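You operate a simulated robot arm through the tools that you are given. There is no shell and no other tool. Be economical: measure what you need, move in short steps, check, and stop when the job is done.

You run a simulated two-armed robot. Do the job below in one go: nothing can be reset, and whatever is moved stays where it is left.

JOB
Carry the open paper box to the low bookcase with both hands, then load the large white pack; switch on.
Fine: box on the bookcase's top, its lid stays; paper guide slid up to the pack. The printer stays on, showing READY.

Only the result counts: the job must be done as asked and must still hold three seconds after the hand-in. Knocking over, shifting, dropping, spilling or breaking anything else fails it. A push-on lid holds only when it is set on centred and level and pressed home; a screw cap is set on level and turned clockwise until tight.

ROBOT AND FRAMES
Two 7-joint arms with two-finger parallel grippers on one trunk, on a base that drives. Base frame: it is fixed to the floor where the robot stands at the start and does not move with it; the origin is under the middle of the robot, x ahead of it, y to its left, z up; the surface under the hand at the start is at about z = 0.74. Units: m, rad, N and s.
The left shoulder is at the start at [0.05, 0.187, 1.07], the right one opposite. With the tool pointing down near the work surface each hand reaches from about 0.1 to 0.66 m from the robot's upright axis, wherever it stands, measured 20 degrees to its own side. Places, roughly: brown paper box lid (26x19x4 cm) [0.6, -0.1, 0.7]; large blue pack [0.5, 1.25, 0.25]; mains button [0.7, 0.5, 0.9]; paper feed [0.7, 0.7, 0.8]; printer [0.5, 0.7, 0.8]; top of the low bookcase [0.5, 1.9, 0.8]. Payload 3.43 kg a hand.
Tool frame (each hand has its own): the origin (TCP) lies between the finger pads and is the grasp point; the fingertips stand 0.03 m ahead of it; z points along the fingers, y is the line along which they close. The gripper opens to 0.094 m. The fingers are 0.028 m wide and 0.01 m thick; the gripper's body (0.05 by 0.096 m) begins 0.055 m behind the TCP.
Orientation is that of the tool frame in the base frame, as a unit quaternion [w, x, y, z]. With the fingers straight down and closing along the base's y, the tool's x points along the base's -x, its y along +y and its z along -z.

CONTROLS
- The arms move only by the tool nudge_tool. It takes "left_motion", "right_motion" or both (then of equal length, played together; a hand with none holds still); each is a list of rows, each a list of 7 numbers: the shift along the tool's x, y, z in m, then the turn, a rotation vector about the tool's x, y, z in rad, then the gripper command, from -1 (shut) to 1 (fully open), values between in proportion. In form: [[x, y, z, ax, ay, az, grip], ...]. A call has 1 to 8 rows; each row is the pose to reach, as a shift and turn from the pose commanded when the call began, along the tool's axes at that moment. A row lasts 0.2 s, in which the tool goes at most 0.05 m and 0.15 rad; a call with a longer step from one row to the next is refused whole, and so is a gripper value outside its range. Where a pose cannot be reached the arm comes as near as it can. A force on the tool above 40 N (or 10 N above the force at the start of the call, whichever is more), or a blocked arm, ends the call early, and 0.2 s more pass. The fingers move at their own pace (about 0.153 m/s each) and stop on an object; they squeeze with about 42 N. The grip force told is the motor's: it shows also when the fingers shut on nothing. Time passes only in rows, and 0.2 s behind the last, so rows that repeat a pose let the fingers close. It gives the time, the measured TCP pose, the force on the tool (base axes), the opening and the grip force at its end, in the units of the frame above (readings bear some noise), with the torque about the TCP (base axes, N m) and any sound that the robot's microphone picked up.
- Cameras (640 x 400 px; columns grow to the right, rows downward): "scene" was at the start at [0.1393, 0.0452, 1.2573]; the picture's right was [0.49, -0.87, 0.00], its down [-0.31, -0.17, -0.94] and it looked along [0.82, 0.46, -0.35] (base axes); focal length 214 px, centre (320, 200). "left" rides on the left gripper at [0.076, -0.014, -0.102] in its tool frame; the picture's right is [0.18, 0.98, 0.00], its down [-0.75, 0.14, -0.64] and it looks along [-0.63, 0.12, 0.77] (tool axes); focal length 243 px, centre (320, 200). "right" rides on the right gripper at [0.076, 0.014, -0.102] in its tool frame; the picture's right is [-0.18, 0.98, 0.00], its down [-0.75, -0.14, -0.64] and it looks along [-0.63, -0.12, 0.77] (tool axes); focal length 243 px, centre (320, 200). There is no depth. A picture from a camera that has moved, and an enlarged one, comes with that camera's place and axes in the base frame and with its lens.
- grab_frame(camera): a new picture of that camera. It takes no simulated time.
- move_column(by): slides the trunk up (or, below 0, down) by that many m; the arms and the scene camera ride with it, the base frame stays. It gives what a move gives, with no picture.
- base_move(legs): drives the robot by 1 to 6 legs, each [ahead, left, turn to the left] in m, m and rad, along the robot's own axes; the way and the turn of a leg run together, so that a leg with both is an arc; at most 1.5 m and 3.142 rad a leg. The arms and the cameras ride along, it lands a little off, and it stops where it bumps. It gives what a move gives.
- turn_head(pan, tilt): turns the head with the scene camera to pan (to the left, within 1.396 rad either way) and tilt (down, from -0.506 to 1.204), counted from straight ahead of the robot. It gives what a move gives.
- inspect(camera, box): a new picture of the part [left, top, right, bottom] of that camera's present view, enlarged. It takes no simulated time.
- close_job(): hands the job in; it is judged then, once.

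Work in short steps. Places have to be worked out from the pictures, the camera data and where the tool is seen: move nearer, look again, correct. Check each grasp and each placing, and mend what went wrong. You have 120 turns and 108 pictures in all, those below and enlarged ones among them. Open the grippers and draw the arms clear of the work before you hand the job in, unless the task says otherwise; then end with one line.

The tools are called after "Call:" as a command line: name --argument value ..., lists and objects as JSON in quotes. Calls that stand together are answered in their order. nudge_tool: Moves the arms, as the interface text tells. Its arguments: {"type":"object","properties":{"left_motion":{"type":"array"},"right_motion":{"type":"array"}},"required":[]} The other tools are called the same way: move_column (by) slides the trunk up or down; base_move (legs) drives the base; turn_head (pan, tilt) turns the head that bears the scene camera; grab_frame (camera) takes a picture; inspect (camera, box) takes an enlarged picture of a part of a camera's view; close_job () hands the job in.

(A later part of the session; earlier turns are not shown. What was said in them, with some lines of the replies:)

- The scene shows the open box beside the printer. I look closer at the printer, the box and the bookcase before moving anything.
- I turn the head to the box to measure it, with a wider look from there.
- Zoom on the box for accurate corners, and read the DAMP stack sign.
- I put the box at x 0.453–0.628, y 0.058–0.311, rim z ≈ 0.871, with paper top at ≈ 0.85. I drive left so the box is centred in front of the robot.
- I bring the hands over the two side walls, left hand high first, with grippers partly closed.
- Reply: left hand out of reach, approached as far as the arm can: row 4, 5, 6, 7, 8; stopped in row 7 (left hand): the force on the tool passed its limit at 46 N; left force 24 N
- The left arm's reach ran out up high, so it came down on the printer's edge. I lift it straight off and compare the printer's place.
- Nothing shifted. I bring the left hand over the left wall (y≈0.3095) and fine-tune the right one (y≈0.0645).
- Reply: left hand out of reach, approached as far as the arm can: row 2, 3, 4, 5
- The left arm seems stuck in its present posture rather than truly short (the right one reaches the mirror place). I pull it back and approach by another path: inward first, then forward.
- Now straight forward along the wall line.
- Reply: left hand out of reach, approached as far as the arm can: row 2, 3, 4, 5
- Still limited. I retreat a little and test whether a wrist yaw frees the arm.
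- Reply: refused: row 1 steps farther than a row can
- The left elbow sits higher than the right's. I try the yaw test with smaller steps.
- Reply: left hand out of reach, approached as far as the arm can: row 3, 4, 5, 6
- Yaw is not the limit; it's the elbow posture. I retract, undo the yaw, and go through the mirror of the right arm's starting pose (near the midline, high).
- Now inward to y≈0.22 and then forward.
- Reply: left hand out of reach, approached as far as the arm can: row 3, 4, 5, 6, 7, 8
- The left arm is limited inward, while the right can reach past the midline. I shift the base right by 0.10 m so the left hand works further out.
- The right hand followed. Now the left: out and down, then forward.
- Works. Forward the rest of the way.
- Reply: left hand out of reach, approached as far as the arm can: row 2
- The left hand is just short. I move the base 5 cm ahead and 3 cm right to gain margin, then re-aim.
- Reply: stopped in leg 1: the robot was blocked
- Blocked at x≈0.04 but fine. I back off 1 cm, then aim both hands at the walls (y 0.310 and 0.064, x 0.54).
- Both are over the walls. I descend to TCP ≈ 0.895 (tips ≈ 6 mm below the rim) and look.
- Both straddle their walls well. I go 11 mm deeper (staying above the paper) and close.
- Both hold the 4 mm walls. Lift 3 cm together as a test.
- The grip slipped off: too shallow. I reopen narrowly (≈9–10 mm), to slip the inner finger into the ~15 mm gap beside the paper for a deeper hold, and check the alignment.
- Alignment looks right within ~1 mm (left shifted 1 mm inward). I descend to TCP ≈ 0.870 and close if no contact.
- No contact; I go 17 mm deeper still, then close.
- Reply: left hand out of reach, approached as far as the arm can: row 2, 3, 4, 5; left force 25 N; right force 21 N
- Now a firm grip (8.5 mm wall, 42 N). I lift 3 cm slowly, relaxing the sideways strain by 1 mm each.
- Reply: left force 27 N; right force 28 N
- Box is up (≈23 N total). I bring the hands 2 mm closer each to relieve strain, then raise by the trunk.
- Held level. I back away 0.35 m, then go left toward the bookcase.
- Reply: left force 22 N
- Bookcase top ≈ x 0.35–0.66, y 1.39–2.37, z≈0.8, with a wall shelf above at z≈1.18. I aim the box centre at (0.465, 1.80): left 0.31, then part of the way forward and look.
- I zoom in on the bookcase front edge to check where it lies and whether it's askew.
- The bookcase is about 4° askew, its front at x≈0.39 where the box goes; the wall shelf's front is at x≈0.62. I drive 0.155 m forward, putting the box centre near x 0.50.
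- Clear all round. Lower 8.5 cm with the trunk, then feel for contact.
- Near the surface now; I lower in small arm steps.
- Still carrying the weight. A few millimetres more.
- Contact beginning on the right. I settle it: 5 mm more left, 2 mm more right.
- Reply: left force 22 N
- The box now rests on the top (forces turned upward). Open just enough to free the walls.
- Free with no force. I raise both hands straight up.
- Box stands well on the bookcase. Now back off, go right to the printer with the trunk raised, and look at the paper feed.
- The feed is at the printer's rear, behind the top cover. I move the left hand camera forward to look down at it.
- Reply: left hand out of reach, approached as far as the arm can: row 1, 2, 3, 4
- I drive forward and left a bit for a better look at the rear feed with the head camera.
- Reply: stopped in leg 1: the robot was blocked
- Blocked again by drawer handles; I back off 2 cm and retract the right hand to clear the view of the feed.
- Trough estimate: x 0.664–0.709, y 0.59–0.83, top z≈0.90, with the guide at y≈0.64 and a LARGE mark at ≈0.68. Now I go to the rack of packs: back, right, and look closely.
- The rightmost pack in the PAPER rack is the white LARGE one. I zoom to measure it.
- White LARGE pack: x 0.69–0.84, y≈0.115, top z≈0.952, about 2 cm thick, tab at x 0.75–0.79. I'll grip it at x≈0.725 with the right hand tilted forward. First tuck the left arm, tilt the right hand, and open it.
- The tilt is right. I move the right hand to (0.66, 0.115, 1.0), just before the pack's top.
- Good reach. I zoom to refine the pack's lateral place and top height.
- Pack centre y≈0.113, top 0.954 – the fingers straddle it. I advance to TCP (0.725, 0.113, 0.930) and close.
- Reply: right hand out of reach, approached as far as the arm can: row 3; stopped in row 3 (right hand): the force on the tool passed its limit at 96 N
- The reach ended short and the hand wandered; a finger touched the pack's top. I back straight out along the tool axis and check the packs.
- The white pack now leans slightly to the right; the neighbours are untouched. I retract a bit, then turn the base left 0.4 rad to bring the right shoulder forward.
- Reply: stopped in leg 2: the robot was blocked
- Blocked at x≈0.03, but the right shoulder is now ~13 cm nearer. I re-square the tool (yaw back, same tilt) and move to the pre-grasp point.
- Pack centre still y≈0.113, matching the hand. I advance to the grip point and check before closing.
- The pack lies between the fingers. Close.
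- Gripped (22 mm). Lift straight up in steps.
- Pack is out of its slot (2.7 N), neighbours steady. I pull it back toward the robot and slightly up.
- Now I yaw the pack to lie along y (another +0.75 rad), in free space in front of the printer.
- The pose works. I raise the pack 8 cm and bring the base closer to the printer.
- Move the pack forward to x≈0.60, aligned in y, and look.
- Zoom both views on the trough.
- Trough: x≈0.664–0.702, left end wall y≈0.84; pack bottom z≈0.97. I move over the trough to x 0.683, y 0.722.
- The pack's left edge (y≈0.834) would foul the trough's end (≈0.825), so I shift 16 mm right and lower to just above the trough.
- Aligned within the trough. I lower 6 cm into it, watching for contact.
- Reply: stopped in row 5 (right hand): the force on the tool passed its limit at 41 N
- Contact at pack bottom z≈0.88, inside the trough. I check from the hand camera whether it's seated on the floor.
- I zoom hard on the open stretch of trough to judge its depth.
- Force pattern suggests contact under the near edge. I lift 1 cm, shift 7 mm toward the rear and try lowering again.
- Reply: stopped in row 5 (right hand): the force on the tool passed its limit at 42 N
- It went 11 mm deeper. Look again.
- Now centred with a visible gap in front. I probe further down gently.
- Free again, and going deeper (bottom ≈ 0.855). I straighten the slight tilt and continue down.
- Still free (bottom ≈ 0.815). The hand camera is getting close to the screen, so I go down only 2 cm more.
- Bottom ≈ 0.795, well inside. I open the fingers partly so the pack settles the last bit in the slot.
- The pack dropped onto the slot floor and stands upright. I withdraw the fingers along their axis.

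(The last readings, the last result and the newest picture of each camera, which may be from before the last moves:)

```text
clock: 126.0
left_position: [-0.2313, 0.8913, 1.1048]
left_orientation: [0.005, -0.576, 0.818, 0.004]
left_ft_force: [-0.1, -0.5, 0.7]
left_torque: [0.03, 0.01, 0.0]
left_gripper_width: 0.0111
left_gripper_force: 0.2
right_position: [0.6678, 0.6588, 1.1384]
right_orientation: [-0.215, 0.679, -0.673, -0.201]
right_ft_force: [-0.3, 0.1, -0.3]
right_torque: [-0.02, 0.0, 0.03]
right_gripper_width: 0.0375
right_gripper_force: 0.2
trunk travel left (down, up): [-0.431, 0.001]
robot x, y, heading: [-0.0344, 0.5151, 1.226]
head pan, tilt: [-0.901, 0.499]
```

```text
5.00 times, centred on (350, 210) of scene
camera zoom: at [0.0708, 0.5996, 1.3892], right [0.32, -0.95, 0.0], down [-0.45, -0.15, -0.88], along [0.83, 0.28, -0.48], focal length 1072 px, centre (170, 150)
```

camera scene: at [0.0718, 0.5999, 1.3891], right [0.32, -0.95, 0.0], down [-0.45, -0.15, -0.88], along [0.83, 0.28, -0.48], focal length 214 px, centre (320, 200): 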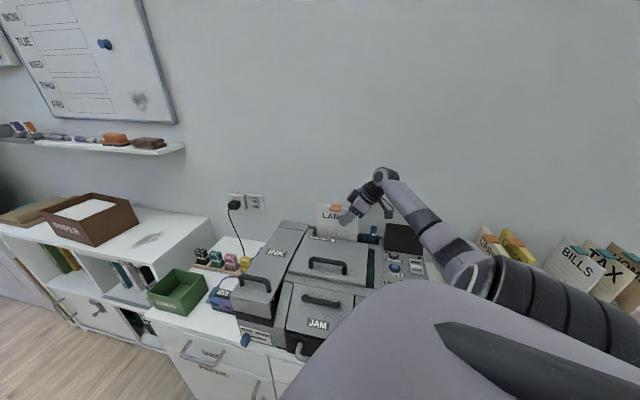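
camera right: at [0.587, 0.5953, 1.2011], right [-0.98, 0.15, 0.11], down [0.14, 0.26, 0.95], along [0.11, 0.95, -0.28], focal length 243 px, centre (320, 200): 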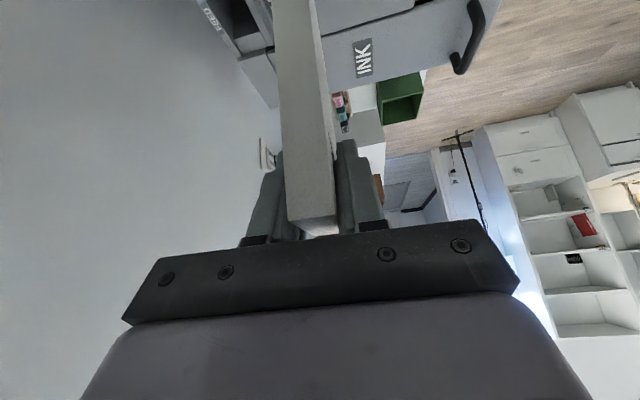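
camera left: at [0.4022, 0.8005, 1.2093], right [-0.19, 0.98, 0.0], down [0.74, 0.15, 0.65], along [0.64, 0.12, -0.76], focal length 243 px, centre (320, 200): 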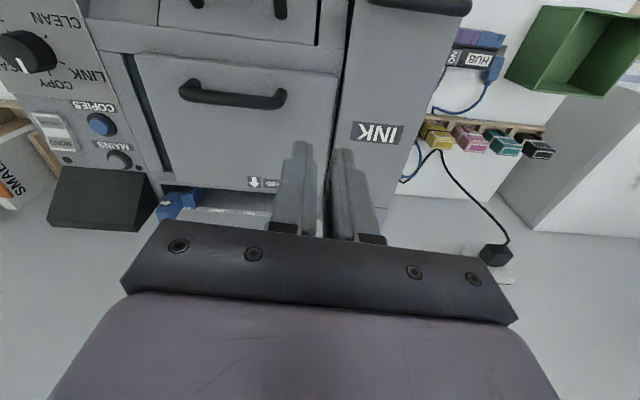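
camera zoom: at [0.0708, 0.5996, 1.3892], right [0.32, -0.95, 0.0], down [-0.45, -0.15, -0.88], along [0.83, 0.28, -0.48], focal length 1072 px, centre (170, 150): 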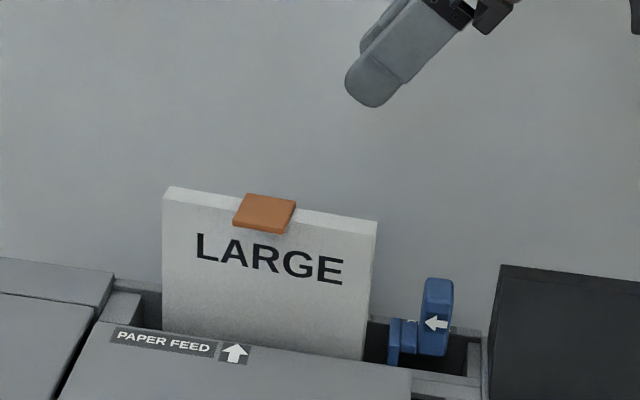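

The pack stands well. For the guide I'll hold its blue knob (≈ y 0.613, z 0.92–0.964) from above with a vertical tool closing along x, then slide it left. First position above it.

Call:
nudge_tool --right_motion '[[0.01, -0.006, -0.005, -0.005, 0.149, 0.002, 0.3], [0.03, -0.012, 0.005, -0.01, 0.298, 0.004, 0.3], [0.055, -0.019, 0.02, -0.015, 0.447, 0.006, 0.3], [0.083, -0.025, 0.0403, -0.02, 0.596, 0.0085, 0.3], [0.083, -0.025, 0.0403, -0.02, 0.596, 0.0085, 0.3]]'

Call:
inspect --camera "scene" --box '[310, 160, 430, 240]'

Call:
grab_frame --camera "right"

```text
clock: 127.2
left_position: [-0.2316, 0.8937, 1.1056]
left_orientation: [0.005, -0.576, 0.818, 0.005]
left_ft_force: [0.1, 0.3, -1.0]
left_torque: [-0.01, -0.02, -0.04]
left_gripper_width: 0.0115
left_gripper_force: 0.0
right_position: [0.6971, 0.6127, 1.0616]
right_orientation: [0.0, -0.707, 0.707, 0.0]
right_ft_force: [0.2, 0.3, 0.1]
right_torque: [0.0, 0.0, 0.03]
right_gripper_width: 0.0611
right_gripper_force: 0.1
trunk travel left (down, up): [-0.431, 0.001]
robot x, y, heading: [-0.0357, 0.5156, 1.223]
head pan, tilt: [-0.901, 0.499]
```

```text
5.00 times, centred on (370, 200) of scene
camera zoom: at [0.0711, 0.5997, 1.3892], right [0.32, -0.95, 0.0], down [-0.45, -0.15, -0.88], along [0.83, 0.28, -0.48], focal length 1072 px, centre (70, 200)
```

zoom: 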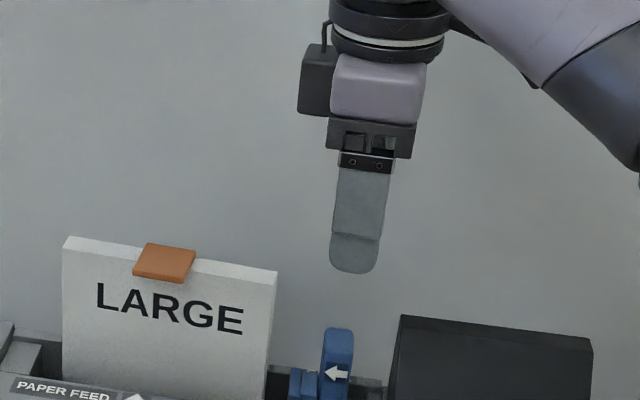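

```text
27 pictures are left
camera right: at [0.6825, 0.5368, 1.164], right [-0.98, 0.18, 0.0], down [0.14, 0.75, 0.64], along [0.12, 0.63, -0.77], focal length 243 px, centre (320, 200)
```

right: 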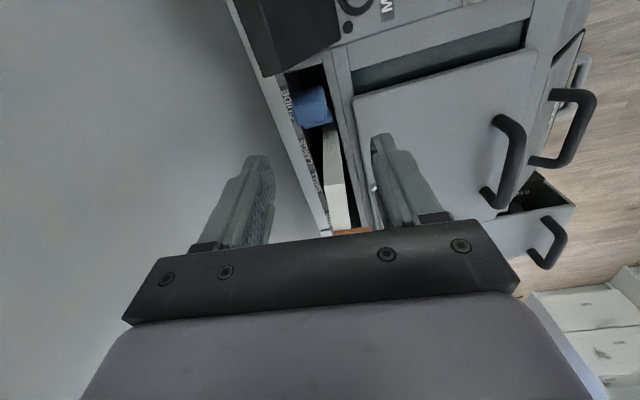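

Clear view: knob x≈0.686–0.717, y≈0.592–0.619. I centre (x +4 mm, y −7 mm), lower 10 cm, and close on it.

Call:
nudge_tool --right_motion '[[0.007, -0.004, 0.03, 0, 0, 0, 0.3], [0.007, -0.004, 0.065, 0, 0, 0, 0.3], [0.007, -0.004, 0.1, 0, 0, 0, 0.3], [0.007, -0.004, 0.1, 0, 0, 0, -0.3], [0.007, -0.004, 0.1, 0, 0, 0, -1], [0.007, -0.004, 0.1, 0, 0, 0, -1]]'

Call:
inspect --camera "scene" --box '[310, 170, 430, 250]'

```text
clock: 128.6
left_position: [-0.2281, 0.8936, 1.1057]
left_orientation: [0.003, -0.576, 0.817, 0.005]
left_ft_force: [-0.1, -0.1, 0.5]
left_torque: [0.03, 0.0, -0.03]
left_gripper_width: 0.0115
left_gripper_force: 0.1
right_position: [0.7066, 0.6093, 0.9603]
right_orientation: [0.009, -0.707, 0.708, -0.005]
right_ft_force: [12.8, 1.4, -8.6]
right_torque: [0.48, -0.15, 0.66]
right_gripper_width: 0.0304
right_gripper_force: 45.1
trunk travel left (down, up): [-0.431, 0.001]
robot x, y, heading: [-0.0349, 0.5163, 1.223]
head pan, tilt: [-0.901, 0.499]
stopped in row 6 (right hand): the force on the tool passed its limit at 41 N (the readings are from after the stop); the commanded pose is now the measured one
```

```text
5.00 times, centred on (370, 210) of scene
camera zoom: at [0.0747, 0.6001, 1.3886], right [0.32, -0.95, 0.0], down [-0.46, -0.15, -0.88], along [0.83, 0.28, -0.48], focal length 1072 px, centre (70, 150)
```

zoom: 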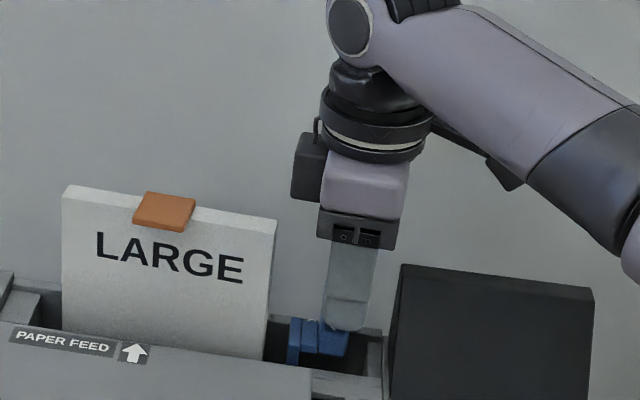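

Knob gripped. I slide it left in small steps, watching the force.

Call:
nudge_tool --right_motion '[[-0.004, 0, 0, 0, 0, 0, -1], [-0.008, 0, 0, 0, 0, 0, -1], [-0.012, 0, 0, 0, 0, 0, -1], [-0.016, 0, 0, 0, 0, 0, -1], [-0.02, 0, 0, 0, 0, 0, -1]]'

Call:
inspect --camera "scene" --box '[310, 170, 430, 250]'

```text
clock: 129.8
left_position: [-0.2284, 0.8921, 1.1058]
left_orientation: [0.003, -0.575, 0.818, 0.005]
left_ft_force: [-0.8, 0.5, -0.3]
left_torque: [-0.01, 0.0, 0.01]
left_gripper_width: 0.0113
left_gripper_force: 0.0
right_position: [0.705, 0.6286, 0.9603]
right_orientation: [0.005, -0.706, 0.709, -0.004]
right_ft_force: [4.4, -0.6, -15.1]
right_torque: [-0.03, 0.33, 0.79]
right_gripper_width: 0.0302
right_gripper_force: 44.8
trunk travel left (down, up): [-0.431, 0.001]
robot x, y, heading: [-0.0322, 0.5151, 1.229]
head pan, tilt: [-0.901, 0.499]
```

```text
5.00 times, centred on (370, 210) of scene
camera zoom: at [0.0746, 0.6001, 1.3888], right [0.32, -0.95, 0.0], down [-0.46, -0.15, -0.88], along [0.83, 0.28, -0.48], focal length 1072 px, centre (70, 150)
```

zoom: 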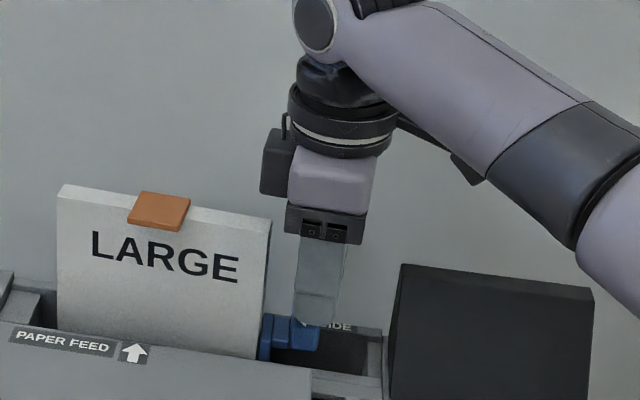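

The guide now touches the pack. I push on to seat the pack against the left end.

Call:
nudge_tool --right_motion '[[-0.003, 0, 0, 0, 0, 0, -1], [-0.006, 0, 0, 0, 0, 0, -1], [-0.009, 0, 0, 0, 0, 0, -1], [-0.012, 0, 0, 0, 0, 0, -1]]'

Call:
inspect --camera "scene" --box '[290, 170, 410, 250]'

```text
clock: 130.8
left_position: [-0.2288, 0.8933, 1.1053]
left_orientation: [0.003, -0.576, 0.818, 0.004]
left_ft_force: [-0.1, -0.1, 0.4]
left_torque: [0.0, 0.01, -0.01]
left_gripper_width: 0.0117
left_gripper_force: 0.1
right_position: [0.7039, 0.6425, 0.9608]
right_orientation: [-0.005, 0.707, -0.707, 0.003]
right_ft_force: [-10.3, -1.8, -23.9]
right_torque: [-0.31, 0.62, 0.85]
right_gripper_width: 0.0302
right_gripper_force: 44.6
trunk travel left (down, up): [-0.431, 0.001]
robot x, y, heading: [-0.0347, 0.5172, 1.224]
head pan, tilt: [-0.901, 0.499]
```

```text
5.00 times, centred on (350, 210) of scene
camera zoom: at [0.0737, 0.6002, 1.3889], right [0.32, -0.95, 0.0], down [-0.46, -0.15, -0.88], along [0.83, 0.28, -0.48], focal length 1072 px, centre (170, 150)
```

zoom: 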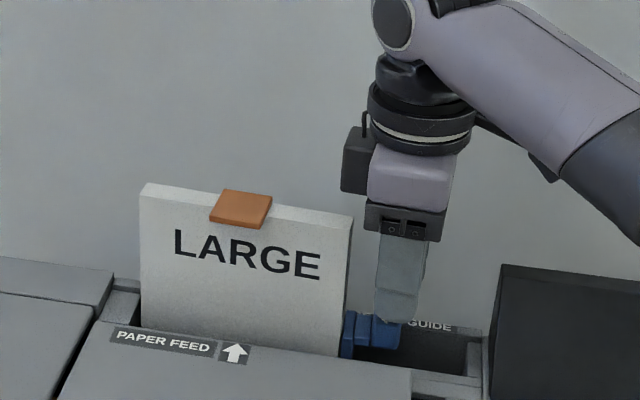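

Nearly at the left end. I push a last 4 mm to feel it seat.

Call:
nudge_tool --right_motion '[[-0.002, 0.001, 0.001, 0, 0, 0, -1], [-0.004, 0.001, 0.002, 0, 0, 0, -1]]'

```text
clock: 131.4
left_position: [-0.2304, 0.8926, 1.1051]
left_orientation: [0.003, -0.575, 0.818, 0.004]
left_ft_force: [0.3, -0.3, -0.3]
left_torque: [0.0, -0.06, -0.03]
left_gripper_width: 0.0113
left_gripper_force: 0.1
right_position: [0.7036, 0.6459, 0.9593]
right_orientation: [0.007, -0.706, 0.708, -0.005]
right_ft_force: [-12.1, -1.6, -17.3]
right_torque: [-0.75, 0.55, 0.9]
right_gripper_width: 0.0303
right_gripper_force: 44.5
trunk travel left (down, up): [-0.431, 0.001]
robot x, y, heading: [-0.0347, 0.5151, 1.223]
head pan, tilt: [-0.901, 0.499]
```

No resistance yet; another 8 mm in 2 mm steps.

Call:
nudge_tool --right_motion '[[-0.002, 0.001, 0.001, 0, 0, 0, -1], [-0.004, 0.001, 0.001, 0, 0, 0, -1], [-0.006, 0.001, 0.001, 0, 0, 0, -1], [-0.008, 0.001, 0.001, 0, 0, 0, -1]]'

Call:
inspect --camera "scene" --box '[290, 170, 410, 250]'

```text
clock: 132.4
left_position: [-0.2304, 0.8905, 1.1055]
left_orientation: [0.004, -0.574, 0.819, 0.005]
left_ft_force: [0.1, -0.1, -0.2]
left_torque: [0.02, 0.03, 0.0]
left_gripper_width: 0.0114
left_gripper_force: 0.1
right_position: [0.703, 0.6484, 0.9607]
right_orientation: [0.006, -0.705, 0.71, -0.006]
right_ft_force: [-5.4, -25.6, -4.4]
right_torque: [0.29, 0.67, 0.77]
right_gripper_width: 0.0305
right_gripper_force: 45.1
trunk travel left (down, up): [-0.431, 0.001]
robot x, y, heading: [-0.037, 0.5133, 1.224]
head pan, tilt: [-0.901, 0.499]
```

```text
5.00 times, centred on (350, 210) of scene
camera zoom: at [0.0721, 0.5965, 1.3895], right [0.32, -0.95, 0.0], down [-0.45, -0.15, -0.88], along [0.83, 0.28, -0.48], focal length 1072 px, centre (170, 150)
```

zoom: 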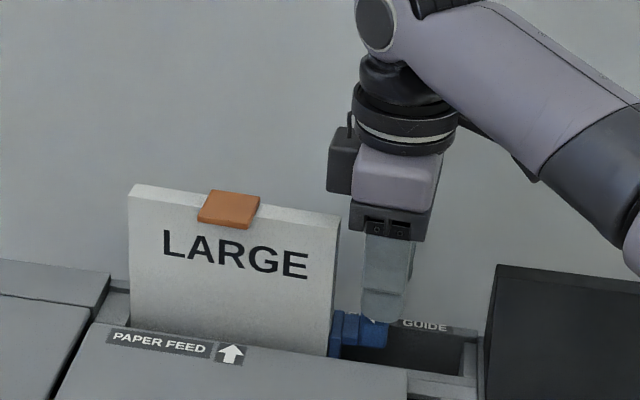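

Seated: 26 N resistance, guide tight against the pack. Release and lift straight up.

Call:
nudge_tool --right_motion '[[-0.004, 0, 0, 0, 0, 0, 0.1], [-0.004, 0, 0, 0, 0, 0, 0.1], [-0.004, 0, -0.04, 0, 0, 0, 0.1], [0.0, 0, -0.08, 0, 0, 0, 0.1], [0.0, 0, -0.12, 0, 0, 0, 0.1]]'

Call:
inspect --camera "right" --box '[200, 0, 440, 240]'

```text
clock: 133.6
left_position: [-0.2302, 0.8944, 1.1059]
left_orientation: [0.005, -0.576, 0.817, 0.004]
left_ft_force: [-0.8, 1.0, 0.3]
left_torque: [-0.03, 0.0, -0.01]
left_gripper_width: 0.0111
left_gripper_force: 0.1
right_position: [0.698, 0.6521, 1.0799]
right_orientation: [0.007, -0.706, 0.708, -0.005]
right_ft_force: [-0.5, 0.3, 0.1]
right_torque: [0.02, 0.01, 0.0]
right_gripper_width: 0.0517
right_gripper_force: 0.1
trunk travel left (down, up): [-0.431, 0.001]
robot x, y, heading: [-0.0334, 0.516, 1.224]
head pan, tilt: [-0.901, 0.499]
```

```text
1.67 times, centred on (320, 120) of right
camera zoom: at [0.6821, 0.5752, 1.1814], right [-0.98, 0.19, -0.02], down [0.13, 0.75, 0.65], along [0.13, 0.63, -0.76], focal length 404 px, centre (320, 333)
```

zoom: 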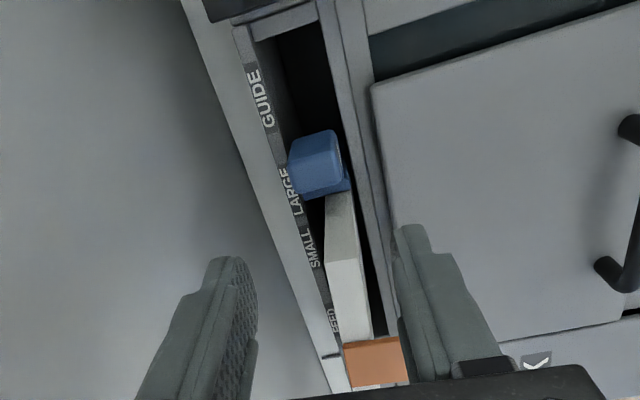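

The guide sits at the LARGE mark tight against the pack. Next the MAINS button, which I place at ≈(0.652, 0.539, 0.897). I retreat and turn the closed hand to point forward-down.

Call:
nudge_tool --right_motion '[[0.0115, 0.0148, 0, 0.035, -0.035, 0.138, 0.1], [0.023, 0.0295, 0, 0.07, -0.07, 0.276, -0.3], [0.0345, 0.0443, 0, 0.106, -0.106, 0.414, -0.6], [0.046, 0.059, 0, 0.141, -0.141, 0.552, -1], [0.0575, 0.0738, 0, 0.176, -0.176, 0.69, -1], [0.069, 0.0885, 0, 0.211, -0.211, 0.829, -1], [0.0805, 0.1033, 0, 0.247, -0.247, 0.967, -1], [0.092, 0.118, 0, 0.282, -0.282, 1.105, -1]]'

```text
clock: 135.4
left_position: [-0.2308, 0.8926, 1.1047]
left_orientation: [0.004, -0.576, 0.818, 0.004]
left_ft_force: [-0.1, 1.3, 0.1]
left_torque: [0.0, 0.04, 0.01]
left_gripper_width: 0.011
left_gripper_force: 0.0
right_position: [0.5805, 0.5612, 1.0781]
right_orientation: [0.198, -0.218, 0.956, 0.0]
right_ft_force: [0.4, 0.3, -0.5]
right_torque: [0.02, 0.01, 0.0]
right_gripper_width: 0.0001
right_gripper_force: 33.0
trunk travel left (down, up): [-0.431, 0.001]
robot x, y, heading: [-0.0328, 0.5179, 1.224]
head pan, tilt: [-0.901, 0.499]
```

Finish the turn and place the closed fingertips about 6 cm above the button.

Call:
nudge_tool --right_motion '[[-0.003, -0.01, 0.026, 0.027, -0.023, 0.107, -1], [-0.007, -0.02, 0.052, 0.055, -0.045, 0.213, -1], [-0.01, -0.03, 0.079, 0.082, -0.068, 0.32, -1], [-0.0133, -0.0404, 0.1049, 0.109, -0.09, 0.426, -1]]'

Call:
inspect --camera "right" --box '[200, 0, 440, 240]'

Call:
inspect --camera "scene" --box '[340, 190, 460, 270]'

```text
clock: 136.4
left_position: [-0.2305, 0.8926, 1.1044]
left_orientation: [0.004, -0.575, 0.818, 0.004]
left_ft_force: [-0.9, -0.1, 0.6]
left_torque: [0.0, -0.02, 0.02]
left_gripper_width: 0.0114
left_gripper_force: 0.1
right_position: [0.6482, 0.5445, 0.9863]
right_orientation: [0.247, 0.001, 0.969, 0.0]
right_ft_force: [-0.6, 0.2, -0.4]
right_torque: [0.01, -0.01, 0.01]
right_gripper_width: 0.0001
right_gripper_force: 33.1
trunk travel left (down, up): [-0.431, 0.001]
robot x, y, heading: [-0.0326, 0.5162, 1.223]
head pan, tilt: [-0.901, 0.499]
```

```text
1.67 times, centred on (320, 120) of right
camera zoom: at [0.5326, 0.5578, 1.0407], right [0.16, 0.98, 0.09], down [0.35, -0.14, 0.92], along [0.92, -0.12, -0.37], focal length 404 px, centre (320, 333)
```

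zoom: 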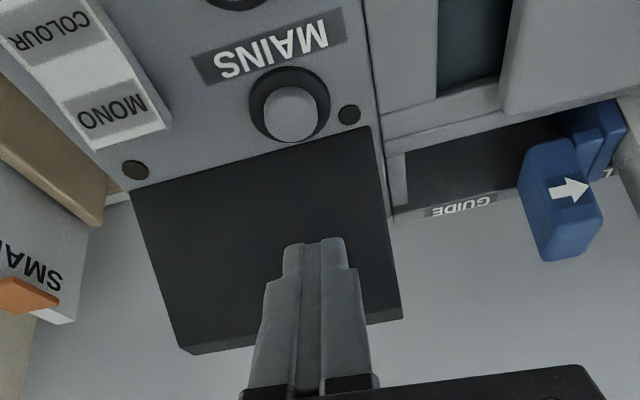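

```text
5.00 times, centred on (400, 230) of scene
camera zoom: at [0.0722, 0.5999, 1.3892], right [0.32, -0.95, 0.0], down [-0.45, -0.15, -0.88], along [0.83, 0.28, -0.48], focal length 1072 px, centre (-80, 50)
```

zoom: 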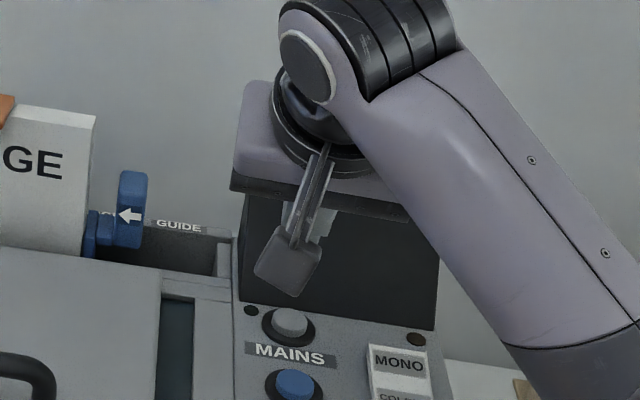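

Button ≈ (0.643, 0.540, ~0.905). I line up and press down gently in small steps.

Call:
nudge_tool --right_motion '[[0.014, -0.005, 0.0165, 0, 0, 0, -1], [0.0267, -0.005, 0.0344, 0, 0, 0, -1], [0.0286, -0.005, 0.0379, 0, 0, 0, -1], [0.0305, -0.005, 0.0414, 0, 0, 0, -1], [0.0325, -0.005, 0.0449, 0, 0, 0, -1]]'

Call:
inspect --camera "right" --box '[200, 0, 440, 240]'

```text
clock: 137.6
left_position: [-0.2303, 0.8924, 1.1056]
left_orientation: [0.005, -0.576, 0.818, 0.004]
left_ft_force: [0.3, 0.1, 1.2]
left_torque: [0.0, -0.01, 0.04]
left_gripper_width: 0.0112
left_gripper_force: 0.0
right_position: [0.6421, 0.5337, 0.9342]
right_orientation: [0.247, -0.001, 0.969, 0.0]
right_ft_force: [0.0, 0.5, -0.3]
right_torque: [0.0, 0.0, -0.02]
right_gripper_width: 0.0003
right_gripper_force: 33.2
trunk travel left (down, up): [-0.431, 0.001]
robot x, y, heading: [-0.0348, 0.5127, 1.223]
head pan, tilt: [-0.901, 0.499]
```

```text
1.67 times, centred on (320, 120) of right
camera zoom: at [0.5264, 0.5485, 0.988], right [0.16, 0.98, 0.09], down [0.35, -0.14, 0.92], along [0.92, -0.12, -0.37], focal length 404 px, centre (320, 333)
```

zoom: 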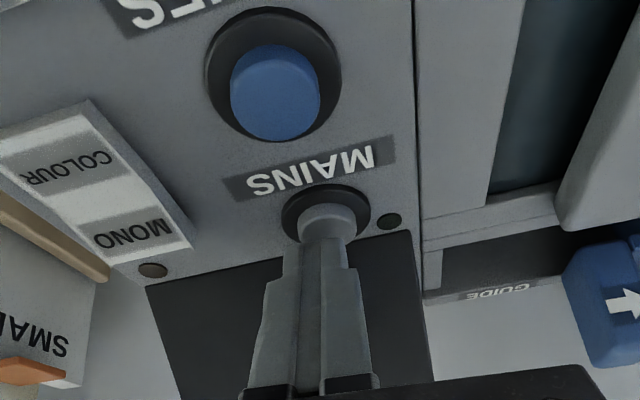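

The tip is right above the button, slightly toward its rear. I adjust 3 mm and continue down.

Call:
nudge_tool --right_motion '[[0.0045, 0.003, 0.0021, 0, 0, 0, -1], [0.0065, 0.003, 0.0056, 0, 0, 0, -1], [0.0084, 0.003, 0.0091, 0, 0, 0, -1], [0.0103, 0.003, 0.0126, 0, 0, 0, -1], [0.0122, 0.003, 0.0161, 0, 0, 0, -1]]'

```text
clock: 138.9
left_position: [-0.2298, 0.8921, 1.1042]
left_orientation: [0.004, -0.576, 0.818, 0.004]
left_ft_force: [0.3, 0.7, 0.3]
left_torque: [0.02, 0.01, -0.01]
left_gripper_width: 0.0112
left_gripper_force: 0.1
right_position: [0.6428, 0.5379, 0.9271]
right_orientation: [0.259, 0.0, 0.966, 0.002]
right_ft_force: [-4.4, -1.1, 16.5]
right_torque: [-0.01, 0.12, -0.02]
right_gripper_width: 0.0
right_gripper_force: 33.3
trunk travel left (down, up): [-0.431, 0.001]
robot x, y, heading: [-0.0353, 0.5186, 1.226]
head pan, tilt: [-0.901, 0.499]
heard: click
stopped in row 5 (right hand): the force on the tool passed its limit at 41 N (the readings are from after the stop); the commanded pose is now the measured one
```

Click heard. I lift the hand away and check the display.

Call:
nudge_tool --right_motion '[[0, 0, -0.03, 0, 0, 0, -1], [0, 0, -0.07, 0, 0, 0, -1], [0.02, 0, -0.11, 0, 0, 0, -1], [0.06, 0, -0.13, 0, 0, 0, -1], [0.1, 0, -0.15, 0, 0, 0, -1]]'

Call:
inspect --camera "scene" --box '[300, 180, 460, 290]'

```text
clock: 140.1
left_position: [-0.2285, 0.8934, 1.1053]
left_orientation: [0.005, -0.576, 0.818, 0.005]
left_ft_force: [0.0, 1.1, -0.2]
left_torque: [-0.01, -0.03, 0.04]
left_gripper_width: 0.0115
left_gripper_force: 0.1
right_position: [0.5118, 0.5477, 0.989]
right_orientation: [0.254, 0.001, 0.967, 0.001]
right_ft_force: [0.4, -0.4, 0.7]
right_torque: [0.03, 0.03, 0.01]
right_gripper_width: 0.0
right_gripper_force: 32.8
right hand out of reach, approached as far as the arm can: row 5
trunk travel left (down, up): [-0.431, 0.001]
robot x, y, heading: [-0.0325, 0.5142, 1.226]
head pan, tilt: [-0.901, 0.499]
```

```text
3.64 times, centred on (380, 235) of scene
camera zoom: at [0.0723, 0.5998, 1.3891], right [0.32, -0.95, 0.0], down [-0.45, -0.15, -0.88], along [0.83, 0.28, -0.48], focal length 780 px, centre (102, 73)
```

zoom: 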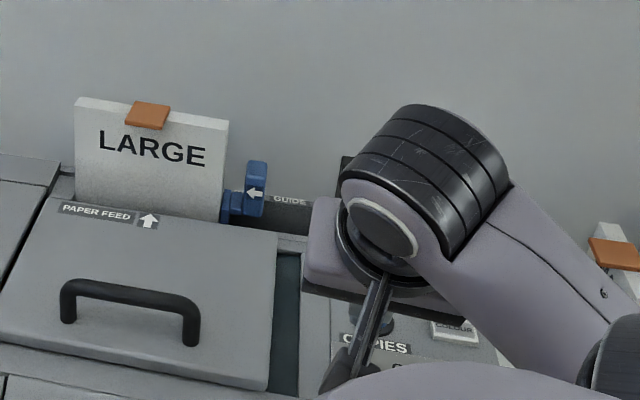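

The arm hides the screen. I raise the hand and drive back from the desk to look.

Call:
nudge_tool --right_motion '[[-0.019, 0, -0.035, 0, 0, 0, -1], [-0.038, 0, -0.07, 0, 0, 0, -1], [-0.0575, 0, -0.105, 0, 0, 0, -1]]'

Call:
base_move --legs '[[-0.1, 0.28, 0], [0, 0, -1.2]]'

Call:
turn_head --pan 0.0 --tilt 0.45

Call:
grab_frame --camera "scene"

```text
clock: 140.9
left_position: [-0.2289, 0.8923, 1.1044]
left_orientation: [0.004, -0.576, 0.817, 0.004]
left_ft_force: [0.7, 0.3, -0.8]
left_torque: [0.01, -0.03, 0.03]
left_gripper_width: 0.0113
left_gripper_force: 0.0
right_position: [0.5129, 0.5515, 1.1129]
right_orientation: [0.254, 0.0, 0.967, 0.001]
right_ft_force: [0.0, -0.5, 0.2]
right_torque: [-0.01, -0.01, -0.01]
right_gripper_width: 0.0
right_gripper_force: 33.4
right hand out of reach, approached as far as the arm can: row 1, 2
trunk travel left (down, up): [-0.431, 0.001]
robot x, y, heading: [-0.0321, 0.5161, 1.227]
head pan, tilt: [-0.901, 0.499]
```

```text
clock: 146.9
left_position: [-0.0631, 0.8452, 1.1064]
left_orientation: [0.006, -0.026, 1.0, 0.001]
left_ft_force: [-0.1, 0.1, 0.1]
left_torque: [-0.01, -0.01, 0.0]
left_gripper_width: 0.0114
left_gripper_force: 0.0
right_position: [-0.0913, 0.0274, 1.1141]
right_orientation: [0.213, 0.536, 0.805, -0.14]
right_ft_force: [0.4, -0.2, -0.1]
right_torque: [0.01, -0.01, 0.02]
right_gripper_width: 0.0
right_gripper_force: 33.3
trunk travel left (down, up): [-0.431, 0.001]
robot x, y, heading: [-0.3334, 0.5221, 0.049]
head pan, tilt: [-0.901, 0.499]
```

```text
clock: 148.1
left_position: [-0.0628, 0.8471, 1.106]
left_orientation: [0.006, -0.026, 1.0, 0.002]
left_ft_force: [-0.1, 0.2, 0.0]
left_torque: [-0.03, 0.01, 0.01]
left_gripper_width: 0.0114
left_gripper_force: 0.1
right_position: [-0.0911, 0.0285, 1.1145]
right_orientation: [0.212, 0.537, 0.805, -0.14]
right_ft_force: [0.6, 0.7, 0.2]
right_torque: [0.02, 0.01, 0.02]
right_gripper_width: 0.0
right_gripper_force: 32.5
trunk travel left (down, up): [-0.431, 0.001]
robot x, y, heading: [-0.3318, 0.5227, 0.045]
head pan, tilt: [0.0, 0.45]
```

```text
17 pictures are left
camera scene: at [-0.185, 0.5269, 1.3936], right [0.05, -1.0, 0.0], down [-0.43, -0.02, -0.9], along [0.9, 0.04, -0.44], focal length 214 px, centre (320, 200)
```

scene: 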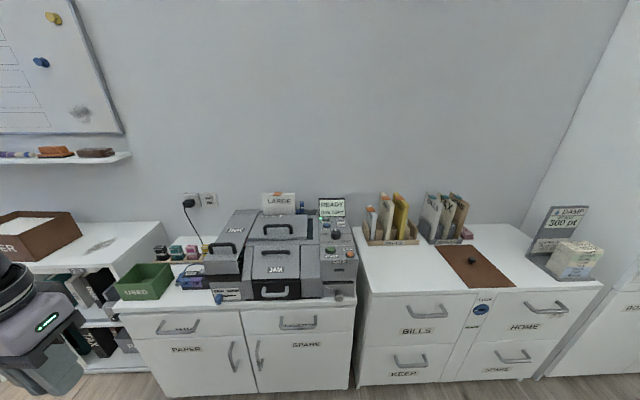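

The display lights up; I zoom to read it and check the rest.

Call:
inspect --camera "scene" --box '[240, 180, 360, 260]'

Call:
inspect --camera "scene" --box '[340, 170, 540, 300]'

Call:
inspect --camera "scene" --box '[0, 180, 180, 300]'

```text
5.00 times, centred on (300, 220) of scene
camera zoom: at [-0.185, 0.5269, 1.3936], right [0.05, -1.0, 0.0], down [-0.43, -0.02, -0.9], along [0.9, 0.04, -0.44], focal length 1072 px, centre (420, 100)
```

zoom: 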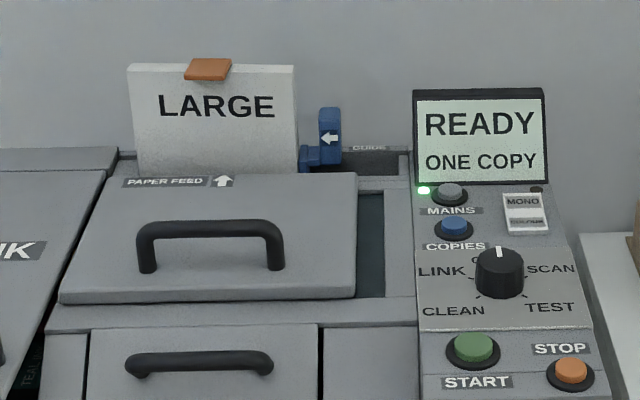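

```text
3.08 times, centred on (440, 235) of scene
camera zoom: at [-0.185, 0.5269, 1.3936], right [0.05, -1.0, 0.0], down [-0.43, -0.02, -0.9], along [0.9, 0.04, -0.44], focal length 660 px, centre (-49, 92)
```

zoom: 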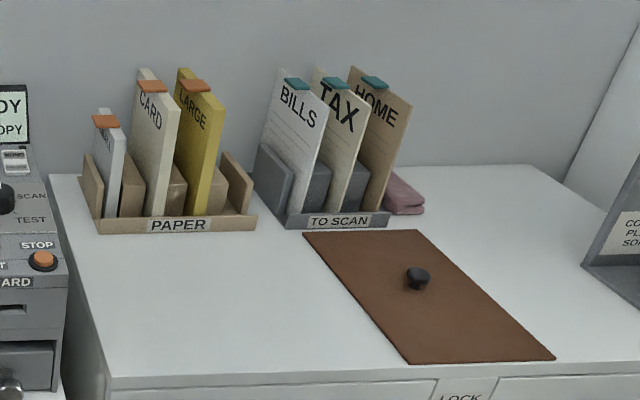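

```text
3.33 times, centred on (90, 240) of scene
camera zoom: at [-0.185, 0.5269, 1.3936], right [0.05, -1.0, 0.0], down [-0.43, -0.02, -0.9], along [0.9, 0.04, -0.44], focal length 715 px, centre (1087, 67)
```

zoom: 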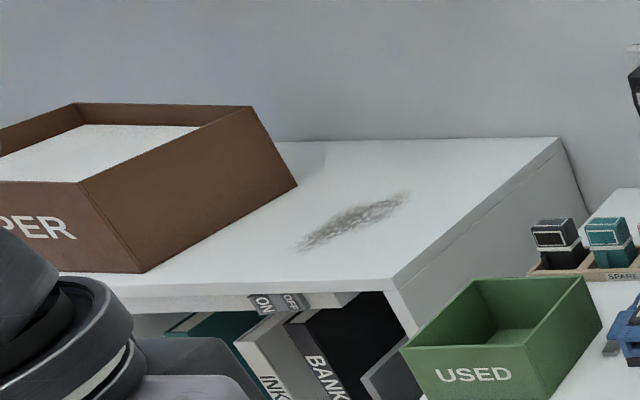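

READY is showing, the pack and guide are in place, the box is on the bookcase and its lid is untouched. I open both grippers.

Call:
nudge_tool --left_motion '[[0, 0, 0, 0, 0, 0, 1], [0, 0, 0, 0, 0, 0, 1]]' --right_motion '[[0, 0, 0, 0, 0, 0, 1], [0, 0, 0, 0, 0, 0, 1]]'

Call:
close_job

```text
clock: 148.7
left_position: [-0.0625, 0.8472, 1.1045]
left_orientation: [0.007, -0.025, 1.0, 0.0]
left_ft_force: [-0.3, -0.3, -0.3]
left_torque: [-0.01, -0.01, -0.03]
left_gripper_width: 0.0941
left_gripper_force: 0.0
right_position: [-0.0927, 0.0288, 1.1141]
right_orientation: [0.213, 0.536, 0.805, -0.14]
right_ft_force: [-0.2, 0.2, 0.2]
right_torque: [0.0, -0.03, 0.01]
right_gripper_width: 0.0939
right_gripper_force: 0.0
trunk travel left (down, up): [-0.431, 0.001]
robot x, y, heading: [-0.3341, 0.5173, 0.047]
head pan, tilt: [0.0, 0.45]
```

```text
The job is handed in.
```

The paper box is on top of the bookcase and its lid is where it was. The large white pack is in the feed with the guide slid up to it, and the printer is on, showing READY.
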